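You operate a simulated robot arm through the tools that you are given. There is no shell and no other tool. Be economical: measure what you need, move in short steps, check, and stop when the job is done.

You are at the controls of a simulated robot arm. One attempt, no reset.

TASK
Put the tall sweet on the paper strip at the end of the belt away on the second shelf from the bottom of the tall black shelves. Take the domed gold chocolate and put it in the steel bowl on the top of the tank bench. Put the white card from the top of the island bench on the counter beside the cool well. Take the steel cup and leave it on the teal bar on the top of the island bench. Take the yellow card from the top of the island bench and put it on top of the blue carton there. Put the blue cup in the right sink. The order is free. Set down upright: white card, yellow card.
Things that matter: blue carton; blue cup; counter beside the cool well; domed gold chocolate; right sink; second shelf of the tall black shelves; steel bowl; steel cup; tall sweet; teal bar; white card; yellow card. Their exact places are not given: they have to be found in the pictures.

Only the result counts: the job must be done as asked and must still hold three seconds after the hand-in. Knocking over, shifting, dropping, spilling or breaking anything else fails it.

THE ROBOT
A 7-joint arm with a two-finger parallel gripper on a trunk, on a base that drives. Base frame: it is fixed to the floor where the robot stands at the start and does not move with it; the origin is under the middle of the robot, x ahead of it, y to its left, z up; the surface under the hand at the start is at about z = 1019. Units: mm, rad, N and s.
Its first joint turns from -2.897 to 2.897 rad. Places, roughly: blue carton [500, 2500, 750]; blue cup (6x6x6 cm) [900, 2500, 800]; counter beside the cool well [-300, 4400, 900]; domed gold chocolate (3x3x2 cm) [-1400, -200, 900]; right sink [-2100, 700, 700]; second shelf of the tall black shelves [3700, -1600, 600]; steel bowl (17x17x8 cm) [-1600, -400, 900]; steel cup (6x6x6 cm) [800, 2600, 800]; tall sweet (3x3x3 cm) [700, 100, 1000]; teal bar [750, 2500, 750]; white card [750, 2750, 750]; yellow card [1000, 2500, 750]. Payload 3.43 kg.
The tool frame sits at the grasp point between the pads (the TCP): z along the fingers, y along the line on which they close. The tips reach 30 mm beyond it. The gripper opens to 94 mm. The fingers are 28 mm wide and 10 mm thick; the gripper's body (50 by 96 mm) begins 55 mm behind the TCP.
Orientation is that of the tool frame in the base frame, as a unit quaternion [x, y, z, w]. With the fingers straight down and closing along the base's y, the tool's x points along the base's -x, its y along +y and its z along -z.

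THE INTERFACE
- The arm moves only by the tool jog_arm. Its argument "rows" is a list of rows, each a list of 7 numbers: the opening in per cent of the stroke, from 0 (shut) to 100 (fully open), then the shift along the tool's x, y, z in m, then the turn, a rotation vector about the tool's x, y, z in rad. In form: [[fingers, dx, dy, dz, ax, ay, az], ...]. A call has 1 to 10 rows; each row shifts and turns the commanded pose from where the row before left it, along the tool's axes as they then stand. Each row takes 0.2 s and may step no farther than 50 mm and 0.15 rad from the row before; otherwise, or with a gripper value out of range, the whole call is refused. Where a pose cannot be reached the arm comes as near as it can. A force on the tool above 40 N (or 10 N above the force at the start of the call, whichever is more), or a blocked arm, ends the call early, and 0.2 s more pass. The fingers move at their own pace (about 45 mm/s each) and stop on an object; they squeeze with about 25 N. The grip force told is the motor's: it shows also when the fingers shut on nothing. Time passes only in rows, and 0.2 s behind the last, so rows that do not move let the fingers close. The reply holds the time, the measured pose of the TCP, the force on the tool along the base axes, the opening and the grip force, in the units named above and with some noise, with the torque about the TCP (base axes, N m) and any sound that the robot's microphone picked up.
- Cameras (640 x 400 px; columns grow to the right, rows downward): "scene" is now at [503.3, 127.5, 1380.7]; the picture's right is [-0.72, -0.69, 0.00], its down [-0.32, 0.33, -0.89] and it looks along [0.61, -0.64, -0.46] (base axes); focal length 214 px, centre (320, 200). "wrist" rides on the gripper at [76, 14, -102] in the tool frame; the picture's right is [-0.18, 0.98, 0.00], its down [-0.75, -0.14, -0.64] and it looks along [-0.63, -0.12, 0.77] (tool axes); focal length 243 px, centre (320, 200).
- grab_frame(camera): a new picture of that camera. The clock stands still meanwhile.
- move_column(by): slides the trunk up (or, below 0, down) by that many mm; the arm and the scene camera ride with it, the base frame stays. It gives what a move gives, with no picture.
- roll_base(legs): drives the robot by 1 to 6 legs, each [ahead, left, turn to the left] in mm, mm and rad, along the robot's own axes; the way and the turn of a leg run together, so that a leg with both is an arc; at most 1500 mm and 3.142 rad a leg. The arm and the cameras ride along, it lands a little off, and it stops where it bumps. It gives what a move gives.
- turn_head(pan, tilt): turns the head with the scene camera to pan (to the left, within 1.798 rad either way) and tilt (down, from -0.506 to 1.204), counted from straight ahead of the robot. It gives what a move gives.
- pixel_to_xyz(camera, pixels): there is no depth. For up to 12 entries [column, row, z] of the newest picture of that camera ("zoom" is the newest enlarged one), the place [x, y] in the base frame at which the ray of that pixel passes the height z, good to about 2 mm. The clock stands still meanwhile.
- zoom(camera, box): a new picture of the part [left, top, right, bottom] of that camera's present view, enlarged. The clock stands still meanwhile.
- sign_off(): hands the job in; it is judged then, once.

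Work in short steps. Measure before you move; look again where a grasp or a placing could have gone wrong, and mend it. You have 124 turns and 126 pictures in all, those below and enlarged ones among them. Open the gripper and draw the arm clear of the work before you hand the job in, unless the task says otherwise.

The tools are called by a JSON object that holds its "api" and its "payload". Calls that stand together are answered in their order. jog_arm: Moves the arm, as the interface text tells. Its arguments: {"type":"object","properties":{"rows":{"type":"array","items":{"type":"array","items":{"type":"number"}}}},"required":["rows"]} The other tools are called the same way: move_column (by) slides the trunk up or down; roll_base (legs) drives the base; turn_head (pan, tilt) turns the head that bears the scene camera; grab_frame (camera) takes a picture; pixel_to_xyz (camera, pixels) gives the place at which the rays of pixels pass given heights; zoom (camera, box) takes an enlarged picture of a part of a camera's view; sign_off () hands the job in.

At the start:

```text
time_s: 0.0
tool_pos: [642.3, -125.4, 1309.4]
orientation: [0.0, 1.0, 0.0, 0.0]
ft_force: [0.7, -0.4, 0.0]
moment: [-0.02, -0.01, 0.03]
finger_gap: 94.2
finger_force: 0.0
trunk travel left (down, up): [-425.0, 185.0]
robot x, y, heading: [-1.3, -3.7, 0.001]
head pan, tilt: [-0.81, 0.475]
```

scene: 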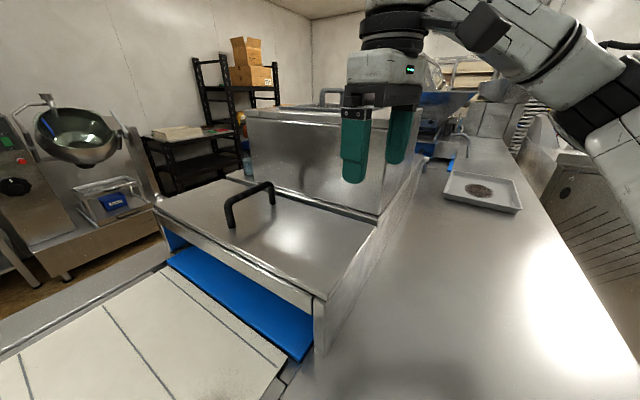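
wrist: 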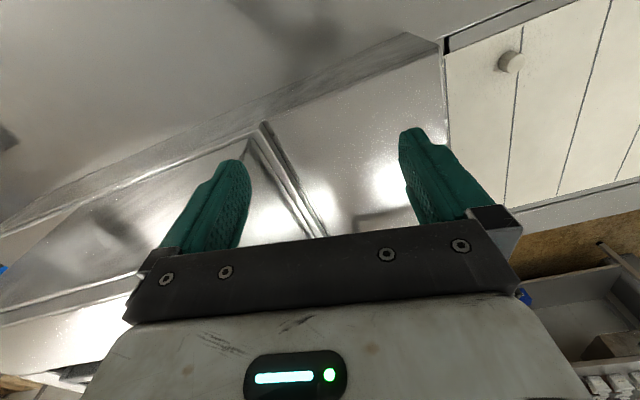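

The scene shows the belt and a tunnel; the tall sweet should be near [700,100,1000]. I turn the head to look ahead and down.

{"api": "turn_head", "payload": {"pan": 0.3, "tilt": 0.8}}

{"api": "grab_frame", "payload": {"camera": "scene"}}

{"api": "turn_head", "payload": {"pan": 1.6, "tilt": 0.4}}

{"api": "grab_frame", "payload": {"camera": "scene"}}

{"api": "turn_head", "payload": {"pan": -1.7, "tilt": 0.4}}

{"api": "grab_frame", "payload": {"camera": "scene"}}

```text
time_s: 1.3
tool_pos: [643.7, -127.1, 1310.4]
orientation: [0.0, 1.0, 0.0, 0.0]
ft_force: [0.6, -0.2, 0.1]
moment: [0.0, -0.01, 0.0]
finger_gap: 93.9
finger_force: 0.0
trunk travel left (down, up): [-425.0, 185.0]
robot x, y, heading: [0.1, 0.6, 0.006]
head pan, tilt: [0.3, 0.799]
```

```text
123 pictures are left
```

scene: 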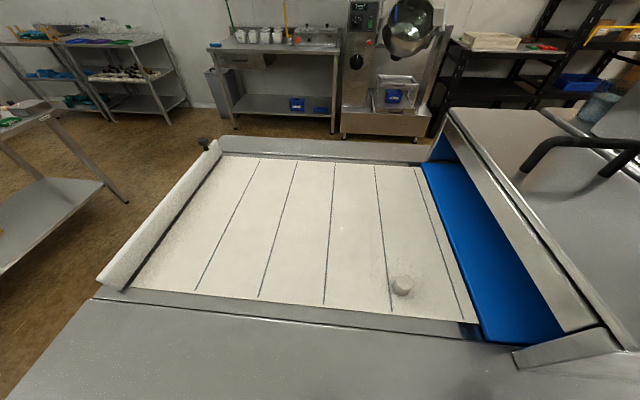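

```text
time_s: 2.8
tool_pos: [643.4, -126.1, 1310.7]
orientation: [0.0, 1.0, 0.0, -0.001]
ft_force: [0.1, 0.2, -0.1]
moment: [0.02, -0.01, 0.02]
finger_gap: 94.2
finger_force: 0.2
trunk travel left (down, up): [-425.0, 185.0]
robot x, y, heading: [0.3, 0.4, -0.0]
head pan, tilt: [1.6, 0.4]
```

```text
122 pictures are left
```

scene: 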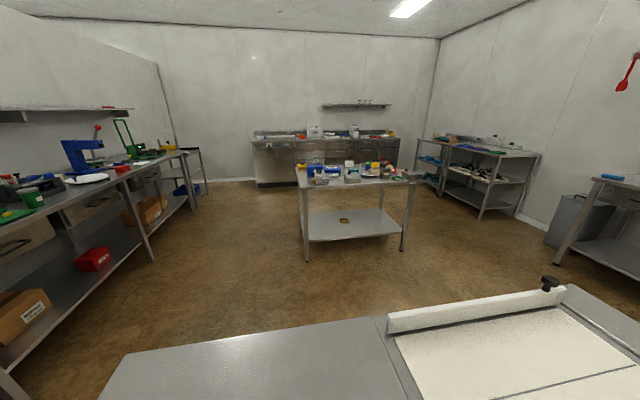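

```text
time_s: 5.6
tool_pos: [643.2, -126.7, 1310.0]
orientation: [-0.001, 1.0, 0.0, 0.001]
ft_force: [-0.1, 0.3, -0.8]
moment: [-0.01, 0.01, 0.0]
finger_gap: 93.9
finger_force: 0.1
trunk travel left (down, up): [-425.0, 185.0]
robot x, y, heading: [0.5, 0.7, -0.004]
head pan, tilt: [-1.7, 0.4]
```

```text
121 pictures are left
```

scene: 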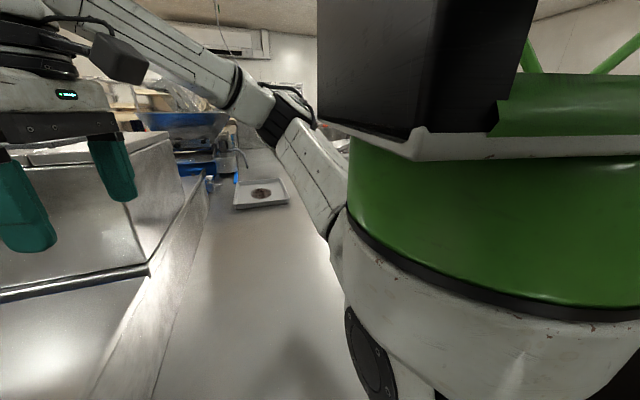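

The sweet stood at about (402,286) in the first view. I look back at it and zoom for exact position.

{"api": "turn_head", "payload": {"pan": 0.0, "tilt": 0.9}}

{"api": "grab_frame", "payload": {"camera": "scene"}}

```text
time_s: 7.3
tool_pos: [643.3, -126.4, 1309.9]
orientation: [-0.001, 1.0, 0.0, 0.001]
ft_force: [0.3, -0.1, 0.4]
moment: [0.01, 0.01, -0.02]
finger_gap: 94.0
finger_force: 0.0
trunk travel left (down, up): [-425.0, 185.0]
robot x, y, heading: [1.8, -2.0, 0.002]
head pan, tilt: [0.0, 0.901]
```

```text
120 pictures are left
```

scene: 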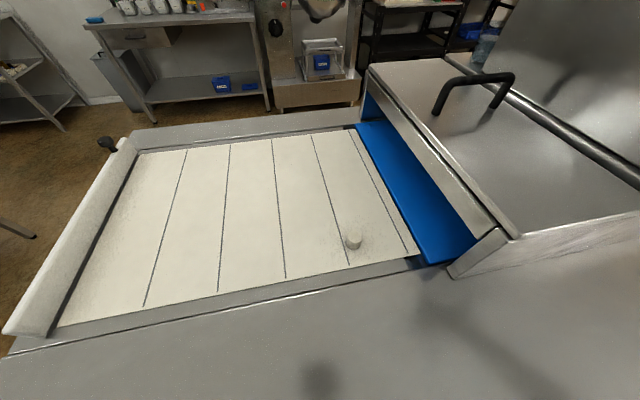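

The sweet is at about (353,238). I zoom there.

{"api": "zoom", "payload": {"camera": "scene", "box": [313, 213, 393, 263]}}

```text
8.00 times, centred on (353, 238) of scene
```

zoom: 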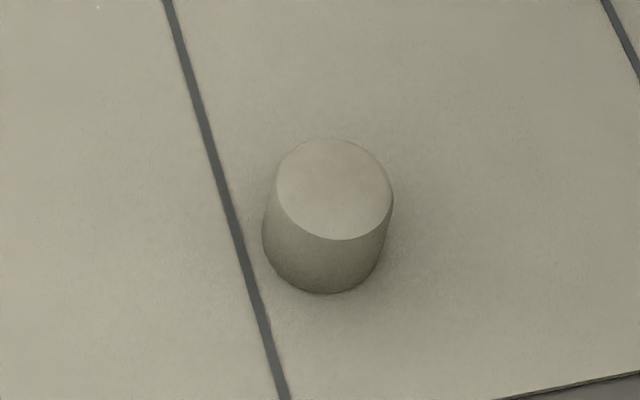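

Top centre (334,190) and base centre (323,243) in the zoom. I measure at several heights.

{"api": "pixel_to_xyz", "payload": {"camera": "zoom", "pixels": [[334, 190, 980], [334, 190, 1000], [334, 190, 1020], [334, 190, 1050], [276, 185, 1020], [393, 200, 1020], [323, 243, 960], [323, 243, 980], [323, 243, 1000], [323, 243, 1019]]}}

{"api": "pixel_to_xyz", "payload": {"camera": "scene", "pixels": [[408, 255, 1000], [345, 265, 1000], [410, 256, 1019], [520, 235, 1019], [10, 340, 1019], [130, 130, 1000], [490, 270, 1019]]}}

```text
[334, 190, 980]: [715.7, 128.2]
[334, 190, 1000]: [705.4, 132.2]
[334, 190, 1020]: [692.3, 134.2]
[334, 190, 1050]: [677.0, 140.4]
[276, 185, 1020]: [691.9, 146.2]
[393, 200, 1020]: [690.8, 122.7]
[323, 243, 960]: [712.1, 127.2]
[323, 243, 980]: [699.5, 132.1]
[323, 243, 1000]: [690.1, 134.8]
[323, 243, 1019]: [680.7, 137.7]
```

```text
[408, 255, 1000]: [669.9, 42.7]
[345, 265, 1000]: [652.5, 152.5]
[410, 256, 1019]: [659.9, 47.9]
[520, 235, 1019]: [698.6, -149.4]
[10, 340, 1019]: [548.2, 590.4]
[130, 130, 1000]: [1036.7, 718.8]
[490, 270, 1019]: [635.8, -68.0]
```

I bring the hand above the sweet (about [697,132]) at z ≈ 1150 for a second view by the wrist camera.

{"api": "jog_arm", "payload": {"rows": [[60, -0.008, 0.043, 0, 0, 0, 0], [60, -0.008, 0.043, 0, 0, 0, 0], [60, -0.009, 0.043, 0, 0, 0, 0], [60, -0.009, 0.043, 0, 0, 0, 0], [60, -0.009, 0.043, 0, 0, 0, 0], [60, -0.009, 0.043, 0, 0, 0, 0], [60, 0, 0, 0.04, 0, 0, 0], [60, 0, 0, 0.04, 0, 0, 0], [60, 0, 0, 0.04, 0, 0, 0], [60, 0, 0, 0.04, 0, 0, 0]]}}

{"api": "grab_frame", "payload": {"camera": "wrist"}}

```text
time_s: 9.7
tool_pos: [684.1, 148.6, 1136.6]
orientation: [0.007, 1.0, -0.005, -0.008]
ft_force: [2.5, -6.2, 4.2]
moment: [0.38, 0.14, -0.03]
finger_gap: 56.3
finger_force: 0.1
trunk travel left (down, up): [-425.0, 185.0]
robot x, y, heading: [-26.5, 10.4, -0.01]
head pan, tilt: [0.0, 0.901]
stopped in row 10: the arm was blocked; the commanded pose is now the measured one
```

```text
118 pictures are left
```

wrist: 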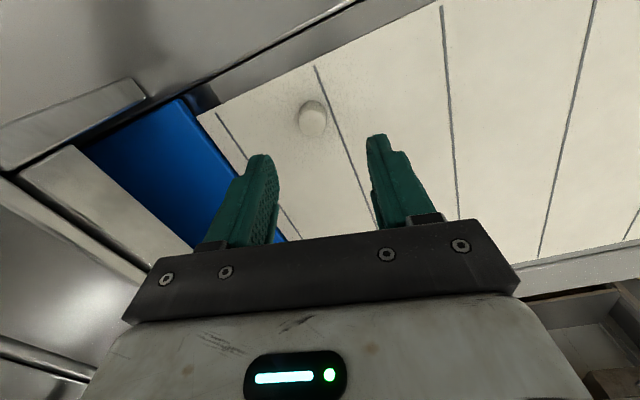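

The arm was blocked and the base shifted a bit (tool force small, so a link touched something). I look at the arm and measure the sweet from the wrist picture at (314,125).

{"api": "pixel_to_xyz", "payload": {"camera": "wrist", "pixels": [[312, 110, 1000], [312, 110, 1020], [312, 110, 980], [313, 128, 980], [313, 128, 1000], [313, 128, 1020]]}}

{"api": "grab_frame", "payload": {"camera": "scene"}}

{"api": "zoom", "payload": {"camera": "wrist", "box": [272, 90, 352, 140]}}

```text
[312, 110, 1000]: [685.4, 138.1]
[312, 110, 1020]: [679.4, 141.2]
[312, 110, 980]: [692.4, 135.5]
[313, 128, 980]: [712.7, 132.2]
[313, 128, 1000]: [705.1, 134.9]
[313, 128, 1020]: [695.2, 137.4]
```

```text
117 pictures are left
```

scene: 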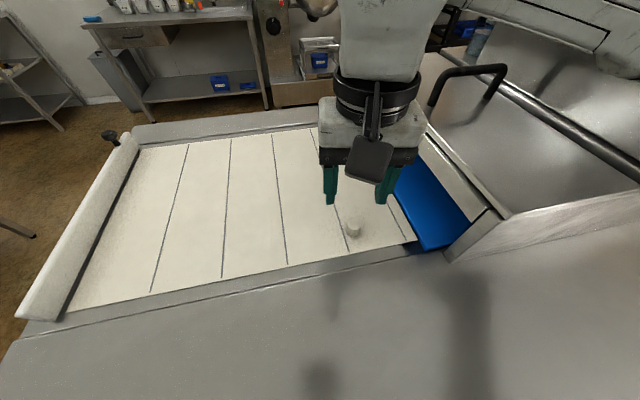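

```text
8.00 times, centred on (312, 115) of wrist
```

zoom: 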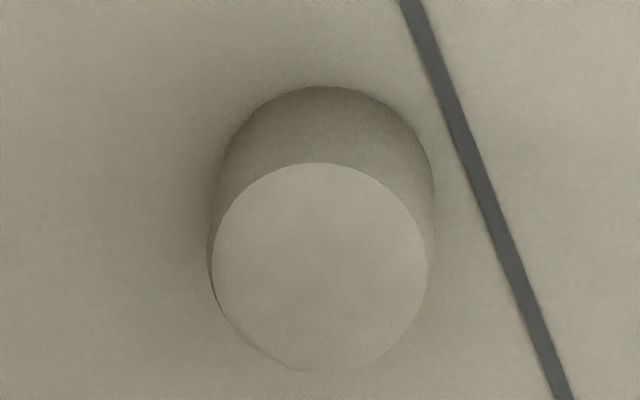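

Fusing both views: the sweet is at about [692,137], top ≈1020, base ≈995. I lift the hand and look at the elbow side to see what blocked it.

{"api": "jog_arm", "payload": {"rows": [[60, 0, 0, -0.04, 0, 0, 0], [60, 0, 0, -0.04, 0, 0, 0], [60, 0, 0, -0.04, 0, 0, 0], [60, 0, 0, -0.02, 0, 0, 0]]}}

{"api": "turn_head", "payload": {"pan": -0.9, "tilt": 0.3}}

{"api": "grab_frame", "payload": {"camera": "scene"}}

```text
time_s: 10.7
tool_pos: [677.0, 146.3, 1279.7]
orientation: [0.006, 1.0, -0.005, -0.006]
ft_force: [0.1, -0.3, 0.7]
moment: [-0.03, 0.0, -0.01]
finger_gap: 56.3
finger_force: 0.2
trunk travel left (down, up): [-425.0, 185.0]
robot x, y, heading: [-24.7, 6.4, -0.006]
head pan, tilt: [0.0, 0.901]
```

```text
time_s: 11.9
tool_pos: [677.5, 146.4, 1278.3]
orientation: [0.004, 1.0, -0.006, -0.006]
ft_force: [0.8, -1.0, -0.3]
moment: [0.01, 0.0, 0.02]
finger_gap: 56.4
finger_force: 0.1
trunk travel left (down, up): [-425.0, 185.0]
robot x, y, heading: [-25.9, 5.0, -0.005]
head pan, tilt: [-0.901, 0.3]
```

```text
115 pictures are left
```

scene: 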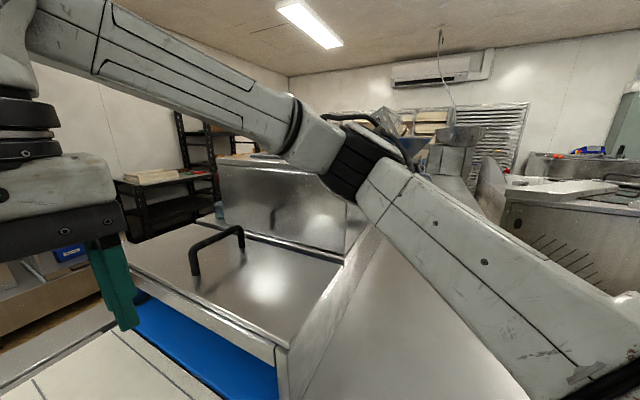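

The elbow hangs low over the tunnel lid; that blocked it. I raise the trunk fully and shift the base back where it was and leftward a bit, so the elbow clears.

{"api": "move_column", "payload": {"by": 180}}

{"api": "roll_base", "payload": {"legs": [[0, 250, 0]]}}

{"api": "grab_frame", "payload": {"camera": "scene"}}

```text
time_s: 13.9
tool_pos: [677.6, 146.2, 1460.0]
orientation: [0.005, 1.0, -0.005, -0.006]
ft_force: [-1.4, 0.9, -0.2]
moment: [-0.02, 0.01, 0.02]
finger_gap: 56.5
finger_force: 0.0
trunk travel left (down, up): [-605.0, 5.0]
robot x, y, heading: [-30.2, 5.6, -0.003]
head pan, tilt: [-0.901, 0.3]
```

```text
time_s: 15.8
tool_pos: [651.0, 407.5, 1454.8]
orientation: [-0.021, 1.0, -0.007, -0.01]
ft_force: [4.7, -2.3, -2.5]
moment: [0.2, 0.36, 0.01]
finger_gap: 56.5
finger_force: 0.0
trunk travel left (down, up): [-605.0, 5.0]
robot x, y, heading: [-54.6, 222.8, 0.054]
head pan, tilt: [-0.901, 0.3]
```

```text
114 pictures are left
```

scene: 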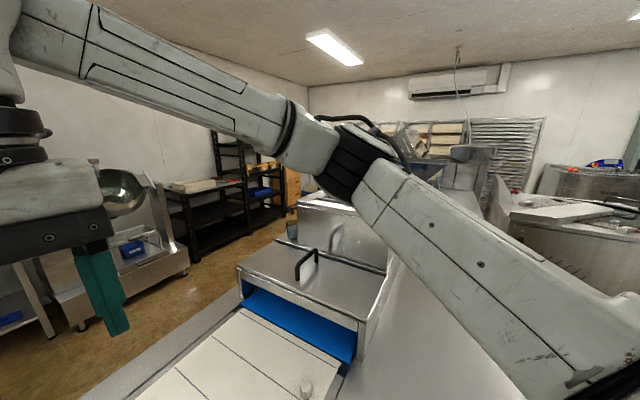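

The base scraped the counter and turned slightly. I back off 60 mm and turn straight, then recheck with pose readings.

{"api": "roll_base", "payload": {"legs": [[-60, 0, -0.05], [0, 60, 0]]}}

{"api": "turn_head", "payload": {"pan": -0.2, "tilt": 0.9}}

{"api": "grab_frame", "payload": {"camera": "scene"}}

```text
time_s: 17.3
tool_pos: [594.6, 436.2, 1456.8]
orientation: [0.004, 1.0, -0.007, -0.007]
ft_force: [0.3, -0.2, -0.3]
moment: [-0.02, 0.01, 0.0]
finger_gap: 56.2
finger_force: 0.1
trunk travel left (down, up): [-605.0, 5.0]
robot x, y, heading: [-115.3, 283.7, 0.006]
head pan, tilt: [-0.901, 0.3]
```

```text
time_s: 18.4
tool_pos: [595.3, 435.3, 1455.9]
orientation: [0.004, 1.0, -0.007, -0.008]
ft_force: [0.2, -0.3, 0.2]
moment: [0.03, 0.05, -0.02]
finger_gap: 56.3
finger_force: 0.1
trunk travel left (down, up): [-605.0, 5.0]
robot x, y, heading: [-111.6, 282.3, 0.006]
head pan, tilt: [-0.201, 0.901]
```

```text
113 pictures are left
```

scene: 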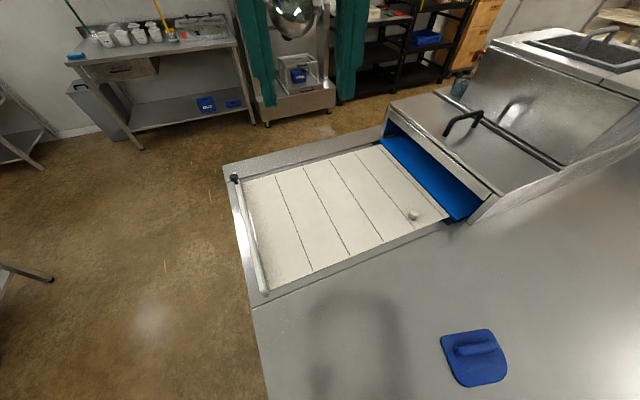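

Sweet still upright at (414,215). I move the hand above [692,137].

{"api": "jog_arm", "payload": {"rows": [[60, -0.014, -0.043, 0, 0, 0, 0], [60, -0.014, -0.043, 0, 0, 0, 0], [60, -0.014, -0.043, 0, 0, 0, 0], [60, -0.014, -0.043, 0, 0, 0, 0], [60, -0.014, -0.043, 0, 0, 0, 0], [60, -0.014, -0.043, 0, 0, 0, 0], [60, -0.014, -0.041, 0, 0, 0, 0], [60, 0, 0, 0.05, 0, 0, 0], [60, 0, 0, 0.05, 0, 0, 0], [60, 0, 0, 0.05, 0, 0, 0]]}}

{"api": "jog_arm", "payload": {"rows": [[60, 0, 0, 0.05, 0, 0, 0], [60, 0, 0, 0.05, 0, 0, 0], [60, 0, 0, 0.05, 0, 0, 0]]}}

{"api": "grab_frame", "payload": {"camera": "wrist"}}

```text
time_s: 20.6
tool_pos: [686.2, 130.3, 1310.1]
orientation: [0.004, 1.0, -0.007, -0.008]
ft_force: [0.1, 0.3, 0.4]
moment: [0.01, 0.01, 0.0]
finger_gap: 56.3
finger_force: 0.1
trunk travel left (down, up): [-605.0, 5.0]
robot x, y, heading: [-114.9, 281.8, 0.005]
head pan, tilt: [-0.201, 0.901]
```

```text
time_s: 21.4
tool_pos: [685.1, 127.2, 1160.4]
orientation: [0.003, 1.0, -0.006, -0.007]
ft_force: [-1.0, -0.2, 0.6]
moment: [0.02, 0.0, -0.01]
finger_gap: 56.4
finger_force: 0.0
trunk travel left (down, up): [-605.0, 5.0]
robot x, y, heading: [-113.0, 279.6, 0.006]
head pan, tilt: [-0.201, 0.901]
```

```text
112 pictures are left
```

wrist: 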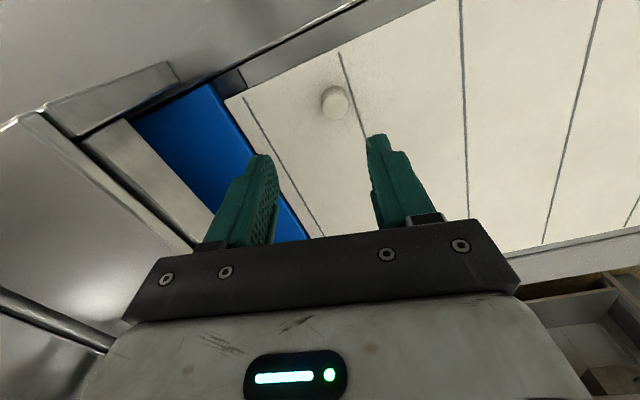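

The sweet's top is now at about (336,105). I re-measure it.

{"api": "pixel_to_xyz", "payload": {"camera": "wrist", "pixels": [[336, 106, 1020], [334, 96, 993]]}}

```text
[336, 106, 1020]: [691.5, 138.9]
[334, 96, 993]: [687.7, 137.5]
```

Sweet at [691,138]. Before choosing the grasp tilt I look at the tall black shelves.

{"api": "turn_head", "payload": {"pan": -0.4, "tilt": 0.4}}

{"api": "grab_frame", "payload": {"camera": "scene"}}

```text
time_s: 22.3
tool_pos: [684.2, 126.8, 1160.5]
orientation: [0.003, 1.0, -0.007, -0.008]
ft_force: [-0.5, 0.2, -0.1]
moment: [0.0, -0.02, -0.02]
finger_gap: 56.5
finger_force: 0.1
trunk travel left (down, up): [-605.0, 5.0]
robot x, y, heading: [-114.1, 281.9, 0.005]
head pan, tilt: [-0.4, 0.4]
```

```text
111 pictures are left
```

scene: 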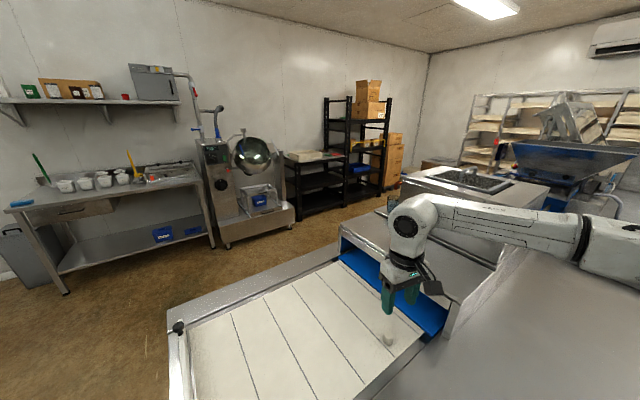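

{"api": "zoom", "payload": {"camera": "scene", "box": [270, 70, 430, 220]}}

```text
2.67 times, centred on (350, 145) of scene
```

zoom: 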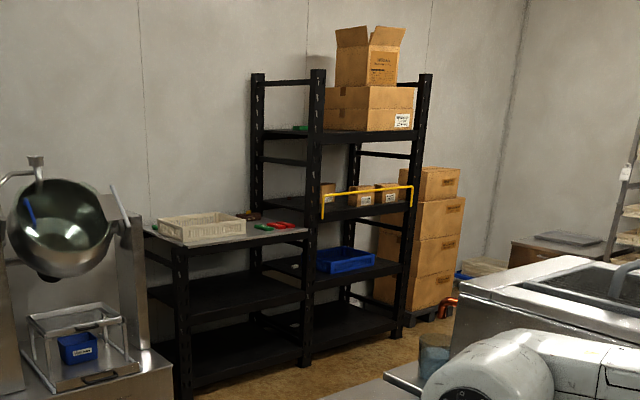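

The second shelf (blue tray on it, ~450 mm gap) suits a forward-tilted hand. I tilt the fingers forward 0.6 rad so that the grasp already fits the shelf.

{"api": "jog_arm", "payload": {"rows": [[60, 0, 0.011, 0, 0, -0.15, 0], [60, 0, 0, 0, 0, -0.15, 0], [60, 0, 0, 0, 0, -0.15, 0], [60, 0, 0, 0, 0, -0.15, 0], [60, 0, 0, 0, 0, 0, 0]]}}

{"api": "grab_frame", "payload": {"camera": "wrist"}}

```text
time_s: 23.5
tool_pos: [685.7, 140.4, 1158.7]
orientation: [0.001, 0.958, -0.007, 0.288]
ft_force: [-0.9, -0.1, 0.1]
moment: [0.01, -0.03, 0.0]
finger_gap: 56.7
finger_force: 0.0
trunk travel left (down, up): [-605.0, 5.0]
robot x, y, heading: [-112.1, 280.0, 0.004]
head pan, tilt: [-0.4, 0.4]
```

```text
109 pictures are left
```

wrist: 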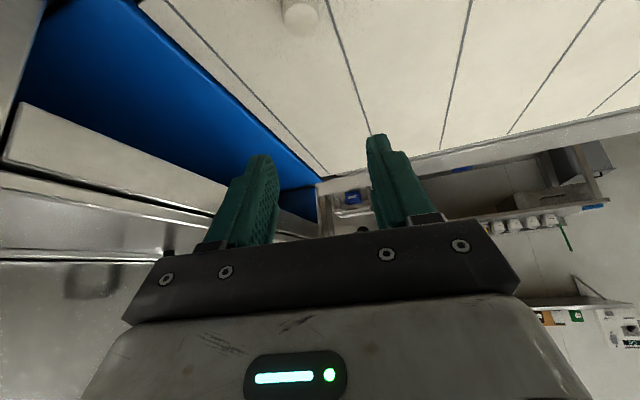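

Tilted grasp pose ready; I go down to about 30 mm above the grasp point and check.

{"api": "jog_arm", "payload": {"rows": [[60, 0.021, -0.002, 0.026, 0, 0, 0], [60, 0.021, 0, 0.026, 0, 0, 0], [60, 0.0205, 0, 0.025, 0, 0, 0], [60, 0, 0, 0, 0, 0, 0]]}}

{"api": "turn_head", "payload": {"pan": -0.4, "tilt": 0.8}}

{"api": "zoom", "payload": {"camera": "scene", "box": [270, 120, 430, 220]}}

{"api": "grab_frame", "payload": {"camera": "wrist"}}

```text
time_s: 24.5
tool_pos: [677.0, 138.6, 1059.9]
orientation: [0.002, 0.958, -0.008, 0.288]
ft_force: [-0.1, 0.5, -0.1]
moment: [0.01, 0.01, 0.0]
finger_gap: 56.3
finger_force: 0.0
trunk travel left (down, up): [-605.0, 5.0]
robot x, y, heading: [-115.9, 279.5, 0.007]
head pan, tilt: [-0.4, 0.4]
```

```text
time_s: 25.4
tool_pos: [676.2, 137.8, 1060.1]
orientation: [0.001, 0.958, -0.008, 0.288]
ft_force: [0.6, -0.1, 0.0]
moment: [0.0, 0.01, 0.01]
finger_gap: 56.6
finger_force: 0.1
trunk travel left (down, up): [-605.0, 5.0]
robot x, y, heading: [-111.7, 283.7, 0.001]
head pan, tilt: [-0.4, 0.799]
```

```text
4.00 times, centred on (350, 170) of scene
```

zoom: 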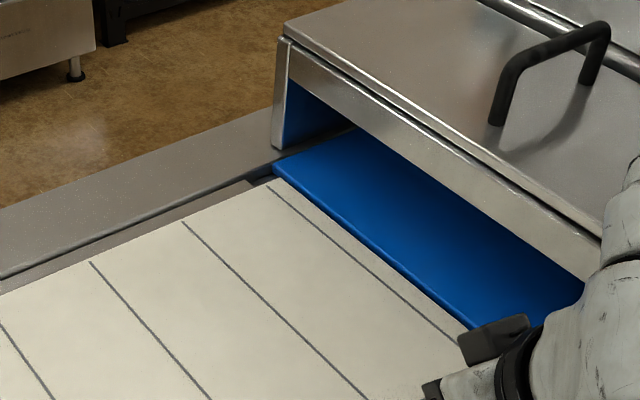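

```text
107 pictures are left
```

wrist: 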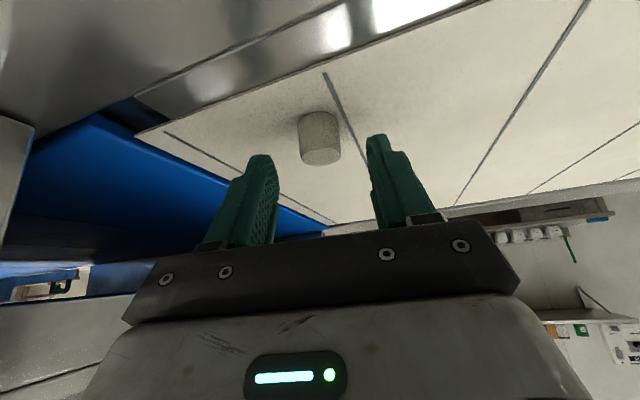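

The sweet sits centred between the fingers. I descend 29 mm straight down and close.

{"api": "jog_arm", "payload": {"rows": [[60, 0.0082, 0, 0.012, 0, 0, 0], [60, 0.0082, 0, 0.012, 0, 0, 0], [20, 0, 0, 0, 0, 0, 0], [5, 0, 0, 0, 0, 0, 0], [5, 0, 0, 0, 0, 0, 0], [5, 0, 0, 0, 0, 0, 0]]}}

{"api": "grab_frame", "payload": {"camera": "wrist"}}

```text
time_s: 25.9
tool_pos: [674.9, 139.4, 1049.4]
orientation: [0.002, 0.956, -0.005, 0.292]
ft_force: [-13.8, -1.0, 19.8]
moment: [0.52, 0.36, 0.44]
finger_gap: 55.2
finger_force: 0.1
trunk travel left (down, up): [-605.0, 5.0]
robot x, y, heading: [-114.8, 278.4, 0.006]
head pan, tilt: [-0.4, 0.799]
stopped in row 2: the force on the tool passed its limit at 50 N (the readings are from after the stop); the commanded pose is now the measured one
```

```text
106 pictures are left
```

wrist: 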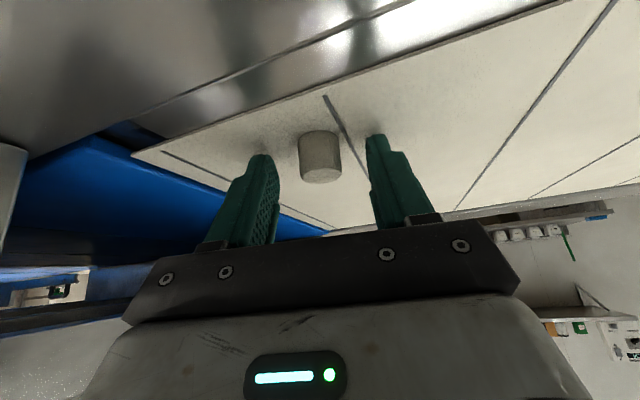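

Force stop at TCP z 1049: the tips seem to touch the belt, so it lies higher than thought. I measure from this low view.

{"api": "zoom", "payload": {"camera": "wrist", "box": [230, 110, 420, 220]}}

{"api": "pixel_to_xyz", "payload": {"camera": "wrist", "pixels": [[320, 176, 1020], [320, 176, 1030], [320, 176, 1040], [320, 140, 990], [320, 140, 1000], [320, 140, 1010], [320, 140, 1018]]}}

```text
3.37 times, centred on (325, 165) of wrist
```

zoom: 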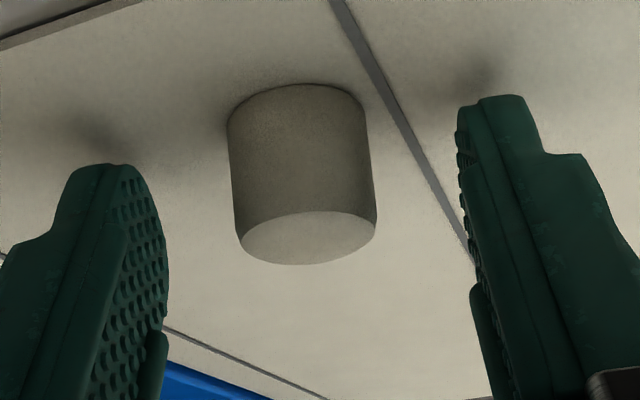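

```text
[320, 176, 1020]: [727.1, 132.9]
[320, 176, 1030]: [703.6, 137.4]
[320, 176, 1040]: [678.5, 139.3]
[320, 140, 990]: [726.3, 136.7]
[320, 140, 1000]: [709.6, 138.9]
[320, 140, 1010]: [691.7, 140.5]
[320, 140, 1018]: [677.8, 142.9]
```

So the belt is at about z 1012 and the sweet's top about 1037; tips are at the belt level. I ease up 3 mm and close here.

{"api": "jog_arm", "payload": {"rows": [[60, -0.0017, 0, -0.0025, 0, 0, 0], [30, 0, 0, 0, 0, 0, 0], [5, 0, 0, 0, 0, 0, 0], [5, 0, 0, 0, 0, 0, 0], [5, 0, 0, 0, 0, 0, 0]]}}

{"api": "zoom", "payload": {"camera": "wrist", "box": [230, 90, 420, 220]}}

```text
time_s: 27.1
tool_pos: [677.5, 139.7, 1049.6]
orientation: [0.002, 0.957, -0.007, 0.291]
ft_force: [-0.4, -0.5, 0.4]
moment: [0.0, -0.01, -0.02]
finger_gap: 23.1
finger_force: 24.7
trunk travel left (down, up): [-605.0, 5.0]
robot x, y, heading: [-114.9, 280.1, 0.002]
head pan, tilt: [-0.4, 0.799]
```

```text
3.08 times, centred on (325, 155) of wrist
```

zoom: 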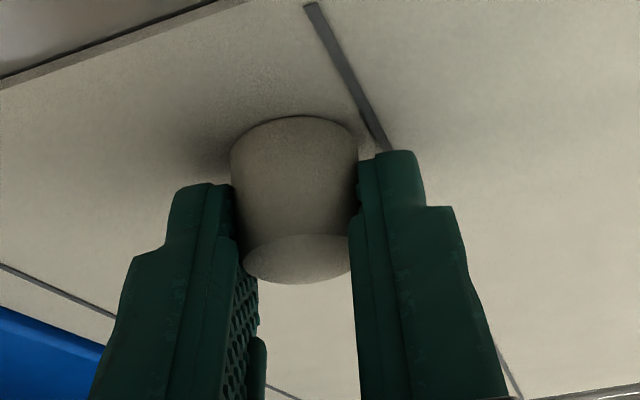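

Gripped at 23 mm gap. I lift straight up 220 mm and look.

{"api": "jog_arm", "payload": {"rows": [[5, -0.0254, 0, -0.037, 0, 0, 0], [5, -0.0254, 0, -0.037, 0, 0, 0], [5, -0.0254, 0, -0.037, 0, 0, 0], [5, -0.0254, 0, -0.037, 0, 0, 0], [5, -0.0254, 0, -0.037, 0, 0, 0]]}}

{"api": "grab_frame", "payload": {"camera": "wrist"}}

{"api": "turn_head", "payload": {"pan": -1.79, "tilt": 0.6}}

{"api": "grab_frame", "payload": {"camera": "scene"}}

```text
time_s: 28.2
tool_pos: [681.9, 139.9, 1276.2]
orientation: [0.001, 0.957, -0.005, 0.291]
ft_force: [-0.7, -0.2, -0.1]
moment: [0.0, 0.02, 0.02]
finger_gap: 22.7
finger_force: 25.1
trunk travel left (down, up): [-605.0, 5.0]
robot x, y, heading: [-109.2, 278.0, 0.005]
head pan, tilt: [-0.4, 0.799]
```

```text
103 pictures are left
```

wrist: 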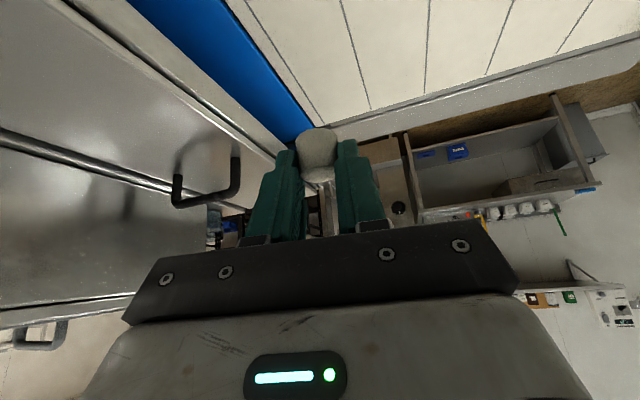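

```text
time_s: 29.8
tool_pos: [681.9, 139.1, 1273.7]
orientation: [0.002, 0.957, -0.006, 0.291]
ft_force: [-1.0, 0.1, 0.1]
moment: [-0.04, 0.0, -0.03]
finger_gap: 22.8
finger_force: 24.9
trunk travel left (down, up): [-605.0, 5.0]
robot x, y, heading: [-115.8, 281.6, 0.005]
head pan, tilt: [-1.791, 0.6]
```

```text
102 pictures are left
```

scene: 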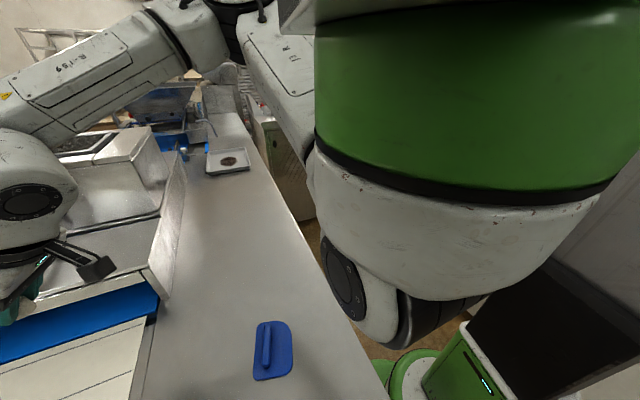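

Sweet is held. The shelves lie beyond the belt line, so I back off a bit, and drive left past the belt's end, then look ahead.

{"api": "roll_base", "payload": {"legs": [[-150, 0, 0], [0, 1150, 0]]}}

{"api": "turn_head", "payload": {"pan": 1.2, "tilt": 0.6}}

{"api": "grab_frame", "payload": {"camera": "scene"}}

{"api": "turn_head", "payload": {"pan": -0.4, "tilt": 0.6}}

{"api": "grab_frame", "payload": {"camera": "scene"}}

```text
time_s: 36.6
tool_pos: [519.5, 1287.1, 1275.1]
orientation: [-0.006, 0.957, -0.003, 0.29]
ft_force: [0.4, 0.0, -0.8]
moment: [-0.03, -0.01, 0.01]
finger_gap: 22.7
finger_force: 24.8
trunk travel left (down, up): [-605.0, 5.0]
robot x, y, heading: [-280.5, 1419.7, 0.022]
head pan, tilt: [-1.791, 0.6]
```

```text
time_s: 39.1
tool_pos: [519.6, 1287.4, 1274.9]
orientation: [-0.004, 0.957, -0.004, 0.29]
ft_force: [-0.2, 0.2, -0.1]
moment: [0.0, 0.01, 0.01]
finger_gap: 22.8
finger_force: 24.7
trunk travel left (down, up): [-605.0, 5.0]
robot x, y, heading: [-277.3, 1417.5, 0.015]
head pan, tilt: [1.201, 0.6]
```

```text
101 pictures are left
```

scene: 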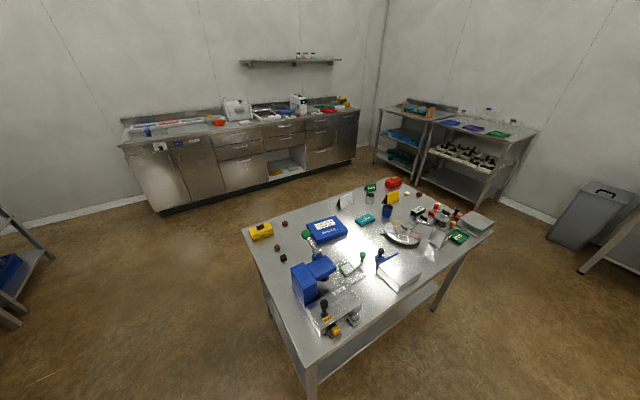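

```text
time_s: 40.8
tool_pos: [520.2, 1286.8, 1274.6]
orientation: [-0.005, 0.957, -0.004, 0.29]
ft_force: [0.1, 0.4, 0.4]
moment: [0.03, -0.01, 0.04]
finger_gap: 23.0
finger_force: 25.0
trunk travel left (down, up): [-605.0, 5.0]
robot x, y, heading: [-277.7, 1416.9, 0.016]
head pan, tilt: [-0.4, 0.6]
```

```text
100 pictures are left
```

scene: 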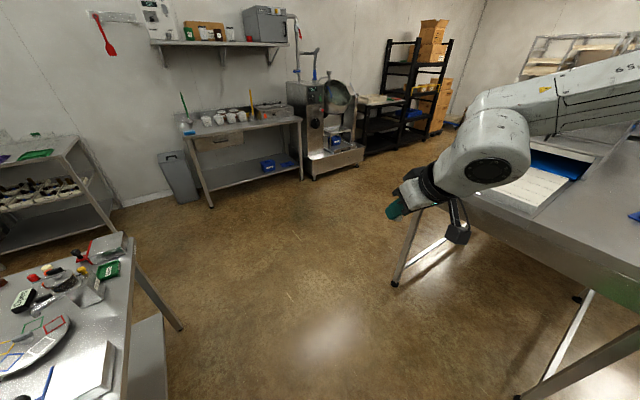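

The passage between island and belt end is visible. I measure the bounding points: belt leg foot (395,285), island corner at (182,328)/(120,235), and objects.

{"api": "pixel_to_xyz", "payload": {"camera": "scene", "pixels": [[395, 286, 0], [515, 398, 0], [181, 328, 0], [128, 235, 750], [300, 178, 0], [365, 165, 0], [100, 380, 750], [445, 205, 1000], [405, 150, 0], [432, 137, 0], [362, 157, 0]]}}

{"api": "zoom", "payload": {"camera": "scene", "box": [340, 20, 480, 170]}}

```text
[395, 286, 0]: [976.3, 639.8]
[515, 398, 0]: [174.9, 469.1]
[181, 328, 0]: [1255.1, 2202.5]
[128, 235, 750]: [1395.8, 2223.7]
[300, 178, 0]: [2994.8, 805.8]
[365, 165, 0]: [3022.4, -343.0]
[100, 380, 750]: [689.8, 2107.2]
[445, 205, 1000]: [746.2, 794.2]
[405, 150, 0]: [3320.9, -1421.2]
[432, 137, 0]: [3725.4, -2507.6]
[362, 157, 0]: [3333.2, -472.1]
```

```text
2.67 times, centred on (410, 95) of scene
```

zoom: 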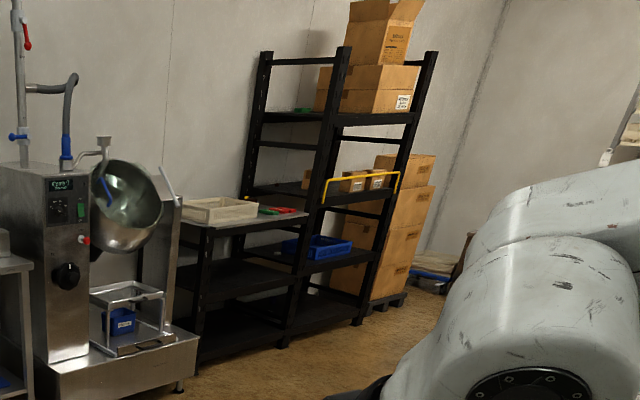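

Passage is clear along y≈1420. I drive ahead 2000, then strafe right, keeping hand clear of the kettle (x<2700).

{"api": "roll_base", "payload": {"legs": [[1500, 0, -0.015], [550, 0, 0], [0, -1400, 0]]}}

{"api": "grab_frame", "payload": {"camera": "scene"}}

```text
time_s: 57.5
tool_pos: [2564.2, -85.8, 1274.4]
orientation: [0.0, 0.957, -0.005, 0.29]
ft_force: [-0.7, 0.4, -0.6]
moment: [0.02, 0.01, 0.01]
finger_gap: 22.6
finger_force: 25.1
trunk travel left (down, up): [-605.0, 5.0]
robot x, y, heading: [1767.7, 50.3, 0.005]
head pan, tilt: [-0.4, 0.6]
```

```text
98 pictures are left
```

scene: 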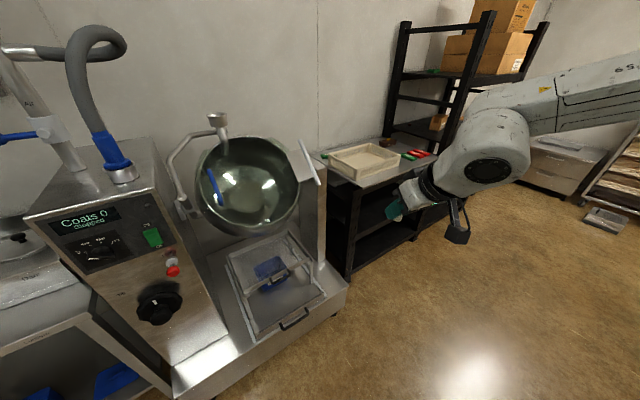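

Clear to the right; I strafe a further 1450 mm.

{"api": "roll_base", "payload": {"legs": [[0, -1450, 0]]}}

{"api": "turn_head", "payload": {"pan": 0.1, "tilt": 0.55}}

{"api": "grab_frame", "payload": {"camera": "scene"}}

```text
time_s: 64.7
tool_pos: [2583.0, -1518.0, 1274.8]
orientation: [-0.004, 0.957, -0.005, 0.291]
ft_force: [-0.4, 0.0, -0.9]
moment: [0.0, 0.02, 0.01]
finger_gap: 22.8
finger_force: 25.2
trunk travel left (down, up): [-605.0, 5.0]
robot x, y, heading: [1784.8, -1384.0, 0.011]
head pan, tilt: [-0.4, 0.6]
```

```text
time_s: 65.6
tool_pos: [2582.3, -1518.8, 1274.4]
orientation: [-0.004, 0.957, -0.004, 0.29]
ft_force: [-0.2, -0.2, -0.2]
moment: [0.01, -0.04, 0.04]
finger_gap: 22.8
finger_force: 25.2
trunk travel left (down, up): [-605.0, 5.0]
robot x, y, heading: [1786.0, -1383.2, 0.016]
head pan, tilt: [0.099, 0.55]
```

```text
97 pictures are left
```

scene: 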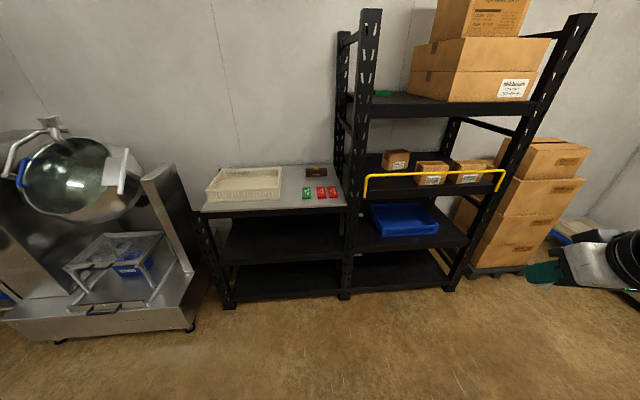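

Second shelf is at row ~240 (blue tray on its left half, free space right at ~ (450,235)). I measure posts and shelf edges.

{"api": "pixel_to_xyz", "payload": {"camera": "scene", "pixels": [[344, 300, 0], [449, 291, 0], [353, 253, 600], [465, 245, 600], [353, 253, 650], [465, 245, 650], [353, 253, 550], [437, 236, 600], [380, 237, 600], [440, 205, 1000], [440, 205, 900]]}}

{"api": "zoom", "payload": {"camera": "scene", "box": [330, 130, 530, 310]}}

```text
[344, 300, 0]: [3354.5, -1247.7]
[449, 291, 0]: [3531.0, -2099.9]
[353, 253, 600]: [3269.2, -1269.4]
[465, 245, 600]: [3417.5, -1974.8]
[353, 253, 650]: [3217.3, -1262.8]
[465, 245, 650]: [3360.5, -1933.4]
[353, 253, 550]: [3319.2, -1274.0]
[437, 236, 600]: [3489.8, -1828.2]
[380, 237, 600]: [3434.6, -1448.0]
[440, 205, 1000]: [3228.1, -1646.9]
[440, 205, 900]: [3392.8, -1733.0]
```

```text
2.22 times, centred on (430, 220) of scene
```

zoom: 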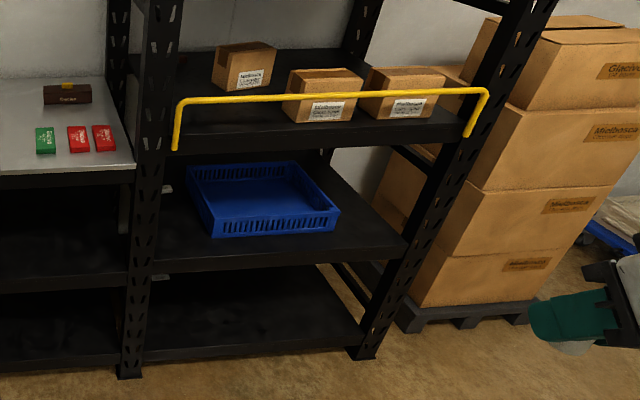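

Shelf front is skewed ~0.2 rad. I refine the shelf height and the free spot right of the tray.

{"api": "pixel_to_xyz", "payload": {"camera": "zoom", "pixels": [[130, 378, 0], [363, 360, 0], [156, 262, 520], [156, 262, 570], [405, 240, 520], [405, 240, 570], [370, 232, 540], [338, 215, 540], [212, 237, 540], [170, 150, 950], [466, 135, 950], [300, 149, 950]]}}

```text
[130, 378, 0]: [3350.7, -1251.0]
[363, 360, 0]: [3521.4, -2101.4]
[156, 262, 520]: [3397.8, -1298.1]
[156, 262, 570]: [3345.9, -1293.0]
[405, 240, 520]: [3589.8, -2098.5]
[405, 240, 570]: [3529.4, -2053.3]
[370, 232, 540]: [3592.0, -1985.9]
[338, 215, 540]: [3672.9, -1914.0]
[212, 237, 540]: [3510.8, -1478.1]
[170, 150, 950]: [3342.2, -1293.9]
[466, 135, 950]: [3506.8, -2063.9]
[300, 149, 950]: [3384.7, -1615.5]
```

Shelf top z≈566, third shelf's underside ≈900. I turn to face the shelf squarely, strafe right to the line of the free spot, and lower the trunk.

{"api": "roll_base", "payload": {"legs": [[0, 0, 0.181], [0, -765, 0], [400, 0, 0]]}}

{"api": "move_column", "payload": {"by": -500}}

{"api": "turn_head", "payload": {"pan": 0.0, "tilt": 0.3}}

{"api": "grab_frame", "payload": {"camera": "scene"}}

```text
time_s: 67.7
tool_pos: [2607.2, -1471.1, 1276.5]
orientation: [-0.077, 0.953, 0.017, 0.291]
ft_force: [0.7, 1.5, 0.2]
moment: [-0.06, 0.03, -0.04]
finger_gap: 22.8
finger_force: 25.6
trunk travel left (down, up): [-605.0, 5.0]
robot x, y, heading: [1802.1, -1468.9, 0.167]
head pan, tilt: [0.099, 0.55]
stopped in leg 2: the robot was blocked; the commanded pose is now the measured one
```

```text
refused: -500 is not a number from -400 to 400
```

```text
time_s: 68.5
tool_pos: [2607.0, -1472.0, 1276.3]
orientation: [-0.078, 0.954, 0.016, 0.291]
ft_force: [0.8, -0.6, 0.0]
moment: [-0.01, -0.01, 0.03]
finger_gap: 22.6
finger_force: 25.1
trunk travel left (down, up): [-605.0, 5.0]
robot x, y, heading: [1796.1, -1473.4, 0.168]
head pan, tilt: [0.0, 0.3]
```

```text
95 pictures are left
```

scene: 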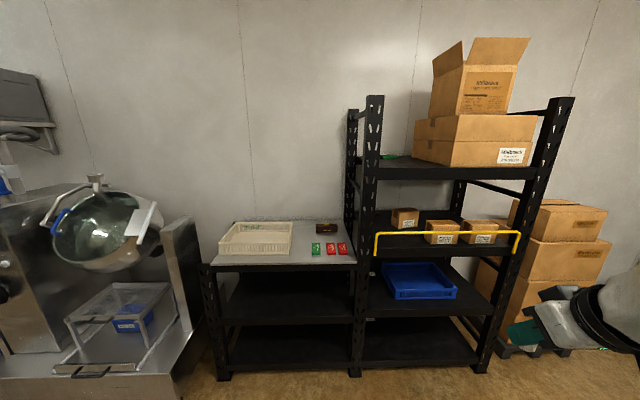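

Blocked on the right after ~90 mm. I move back left a little and look to the right.

{"api": "roll_base", "payload": {"legs": [[0, 60, 0]]}}

{"api": "turn_head", "payload": {"pan": -1.5, "tilt": 0.6}}

{"api": "grab_frame", "payload": {"camera": "scene"}}

```text
time_s: 69.5
tool_pos: [2599.2, -1412.0, 1274.7]
orientation: [-0.08, 0.954, 0.018, 0.29]
ft_force: [0.0, 0.4, -1.4]
moment: [0.0, 0.0, 0.01]
finger_gap: 22.6
finger_force: 24.8
trunk travel left (down, up): [-605.0, 5.0]
robot x, y, heading: [1791.7, -1404.7, 0.176]
head pan, tilt: [0.0, 0.3]
```

```text
time_s: 71.0
tool_pos: [2598.0, -1410.3, 1274.0]
orientation: [-0.079, 0.954, 0.018, 0.29]
ft_force: [-0.4, -0.5, -0.3]
moment: [0.0, 0.01, -0.02]
finger_gap: 22.7
finger_force: 24.8
trunk travel left (down, up): [-605.0, 5.0]
robot x, y, heading: [1792.9, -1403.3, 0.177]
head pan, tilt: [-1.499, 0.6]
```

```text
94 pictures are left
```

scene: 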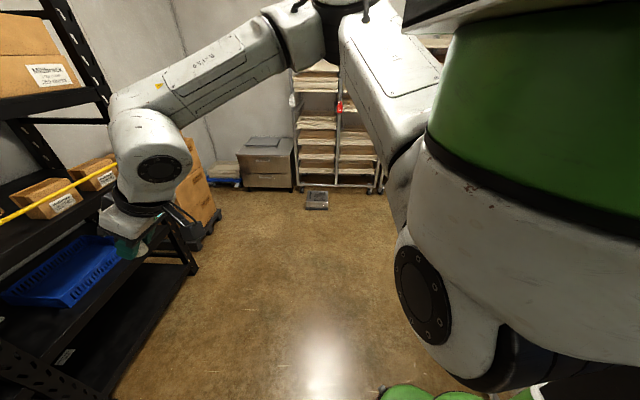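

The floor to the right is clear ahead; the rear right likely touched the hopper line. I drive ahead 350 first, then right.

{"api": "roll_base", "payload": {"legs": [[350, 0, 0], [0, -750, 0]]}}

{"api": "move_column", "payload": {"by": -300}}

{"api": "turn_head", "payload": {"pan": -0.1, "tilt": 0.5}}

{"api": "grab_frame", "payload": {"camera": "scene"}}

```text
time_s: 77.0
tool_pos: [3078.3, -2088.4, 1275.2]
orientation: [-0.086, 0.953, 0.02, 0.291]
ft_force: [-0.2, 0.4, -0.4]
moment: [0.0, -0.03, 0.0]
finger_gap: 23.0
finger_force: 25.0
trunk travel left (down, up): [-605.0, 5.0]
robot x, y, heading: [2266.0, -2097.3, 0.191]
head pan, tilt: [-1.499, 0.6]
```

```text
time_s: 80.0
tool_pos: [3078.2, -2088.9, 974.9]
orientation: [-0.087, 0.953, 0.021, 0.289]
ft_force: [-0.1, 0.5, 0.6]
moment: [0.0, 0.0, -0.05]
finger_gap: 22.7
finger_force: 25.1
trunk travel left (down, up): [-305.0, 305.0]
robot x, y, heading: [2270.6, -2096.7, 0.193]
head pan, tilt: [-1.499, 0.6]
```

```text
time_s: 81.6
tool_pos: [3077.5, -2089.8, 974.4]
orientation: [-0.086, 0.953, 0.021, 0.29]
ft_force: [0.4, -0.3, -0.4]
moment: [-0.02, -0.01, 0.0]
finger_gap: 22.7
finger_force: 25.2
trunk travel left (down, up): [-305.0, 305.0]
robot x, y, heading: [2272.0, -2094.9, 0.184]
head pan, tilt: [-0.099, 0.499]
```

```text
93 pictures are left
```

scene: 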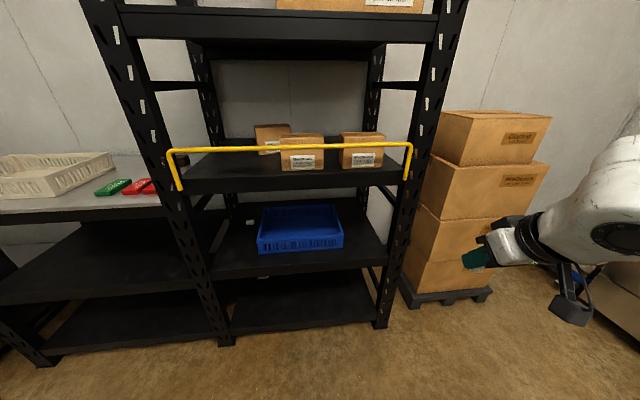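

Clear view now. I measure feet (227,344),(381,326), shelf front edge, tray's right corner (343,247) and the free spot (362,255).

{"api": "zoom", "payload": {"camera": "scene", "box": [190, 150, 430, 350]}}

{"api": "pixel_to_xyz", "payload": {"camera": "scene", "pixels": [[227, 344, 0], [381, 326, 0], [213, 277, 566], [385, 260, 566], [343, 248, 566], [362, 255, 566], [258, 254, 566], [183, 192, 900], [402, 183, 900], [386, 260, 540], [386, 260, 590]]}}

```text
2.00 times, centred on (310, 250) of scene
```

zoom: 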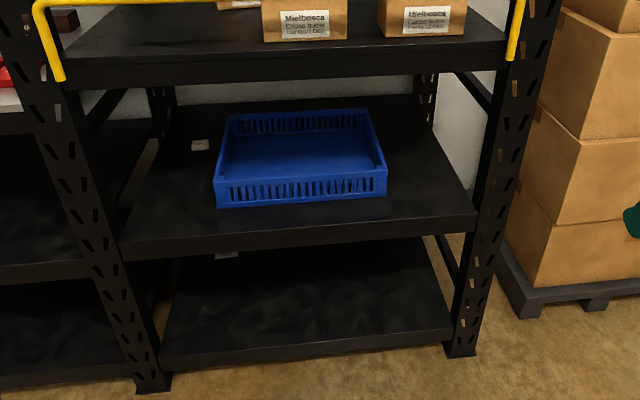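

```text
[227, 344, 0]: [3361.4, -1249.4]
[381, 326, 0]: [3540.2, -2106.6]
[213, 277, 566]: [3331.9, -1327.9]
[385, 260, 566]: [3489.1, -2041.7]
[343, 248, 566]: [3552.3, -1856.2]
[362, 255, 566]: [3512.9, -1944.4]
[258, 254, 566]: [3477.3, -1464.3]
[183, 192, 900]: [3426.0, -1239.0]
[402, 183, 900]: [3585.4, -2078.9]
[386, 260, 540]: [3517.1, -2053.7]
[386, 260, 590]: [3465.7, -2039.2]
```

Shelf top z≈540–566; target for the hand about [3560,-1960]. I lower the trunk 300, reach the arm out 160 mm further, then drive ahead 230 and check.

{"api": "move_column", "payload": {"by": -300}}

{"api": "jog_arm", "payload": {"rows": [[5, -0.0333, 0, 0.0222, 0, 0, 0], [5, -0.0333, 0, 0.0222, 0, 0, 0], [5, -0.0333, 0, 0.0222, 0, 0, 0], [5, -0.0333, 0, 0.0222, 0, 0, 0], [5, 0, 0, 0, 0, 0, 0]]}}

{"api": "roll_base", "payload": {"legs": [[230, 37, 0]]}}

{"api": "turn_head", "payload": {"pan": -0.5, "tilt": 0.5}}

{"api": "grab_frame", "payload": {"camera": "scene"}}

{"api": "grab_frame", "payload": {"camera": "wrist"}}

```text
time_s: 84.6
tool_pos: [3079.0, -2088.6, 675.1]
orientation: [-0.087, 0.953, 0.021, 0.29]
ft_force: [0.7, 0.3, 0.3]
moment: [0.0, -0.03, 0.0]
finger_gap: 22.8
finger_force: 25.0
trunk travel left (down, up): [-5.0, 605.0]
robot x, y, heading: [2270.7, -2098.7, 0.186]
head pan, tilt: [-0.099, 0.499]
```

```text
time_s: 85.8
tool_pos: [3235.8, -2057.8, 671.7]
orientation: [-0.087, 0.953, 0.021, 0.29]
ft_force: [-0.1, -0.5, -0.3]
moment: [0.0, 0.01, 0.01]
finger_gap: 22.5
finger_force: 24.9
trunk travel left (down, up): [-5.0, 605.0]
robot x, y, heading: [2271.1, -2098.1, 0.185]
head pan, tilt: [-0.099, 0.499]
```

```text
time_s: 87.5
tool_pos: [3452.7, -1980.2, 671.5]
orientation: [-0.086, 0.953, 0.021, 0.289]
ft_force: [0.1, -0.4, 0.7]
moment: [-0.01, 0.01, -0.04]
finger_gap: 22.7
finger_force: 25.0
trunk travel left (down, up): [-5.0, 605.0]
robot x, y, heading: [2486.0, -2022.3, 0.192]
head pan, tilt: [-0.099, 0.499]
```

```text
time_s: 88.4
tool_pos: [3452.0, -1980.3, 673.1]
orientation: [-0.087, 0.953, 0.021, 0.29]
ft_force: [0.5, -0.4, -0.4]
moment: [0.0, 0.04, -0.01]
finger_gap: 22.9
finger_force: 25.0
trunk travel left (down, up): [-5.0, 605.0]
robot x, y, heading: [2485.0, -2017.0, 0.187]
head pan, tilt: [-0.499, 0.499]
```

```text
91 pictures are left
```

scene: 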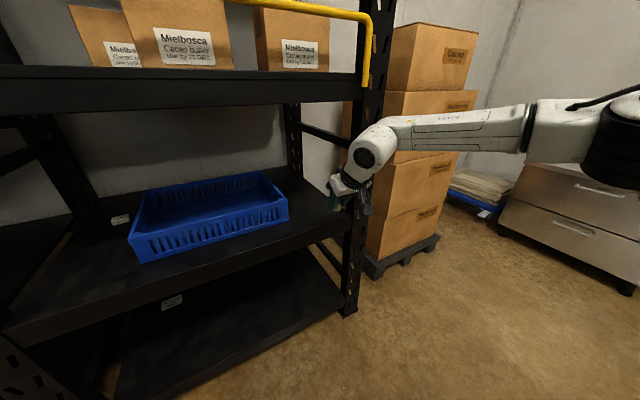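

```text
90 pictures are left
```

wrist: 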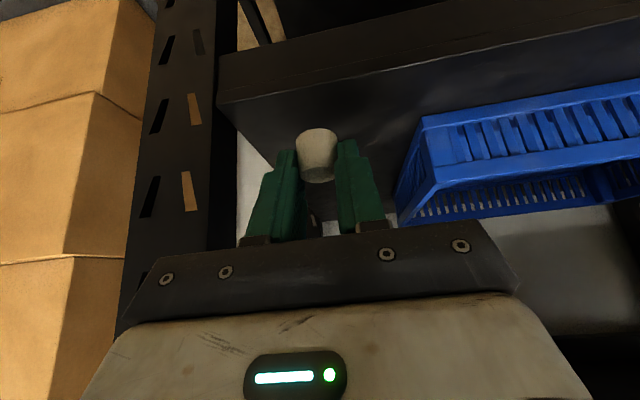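

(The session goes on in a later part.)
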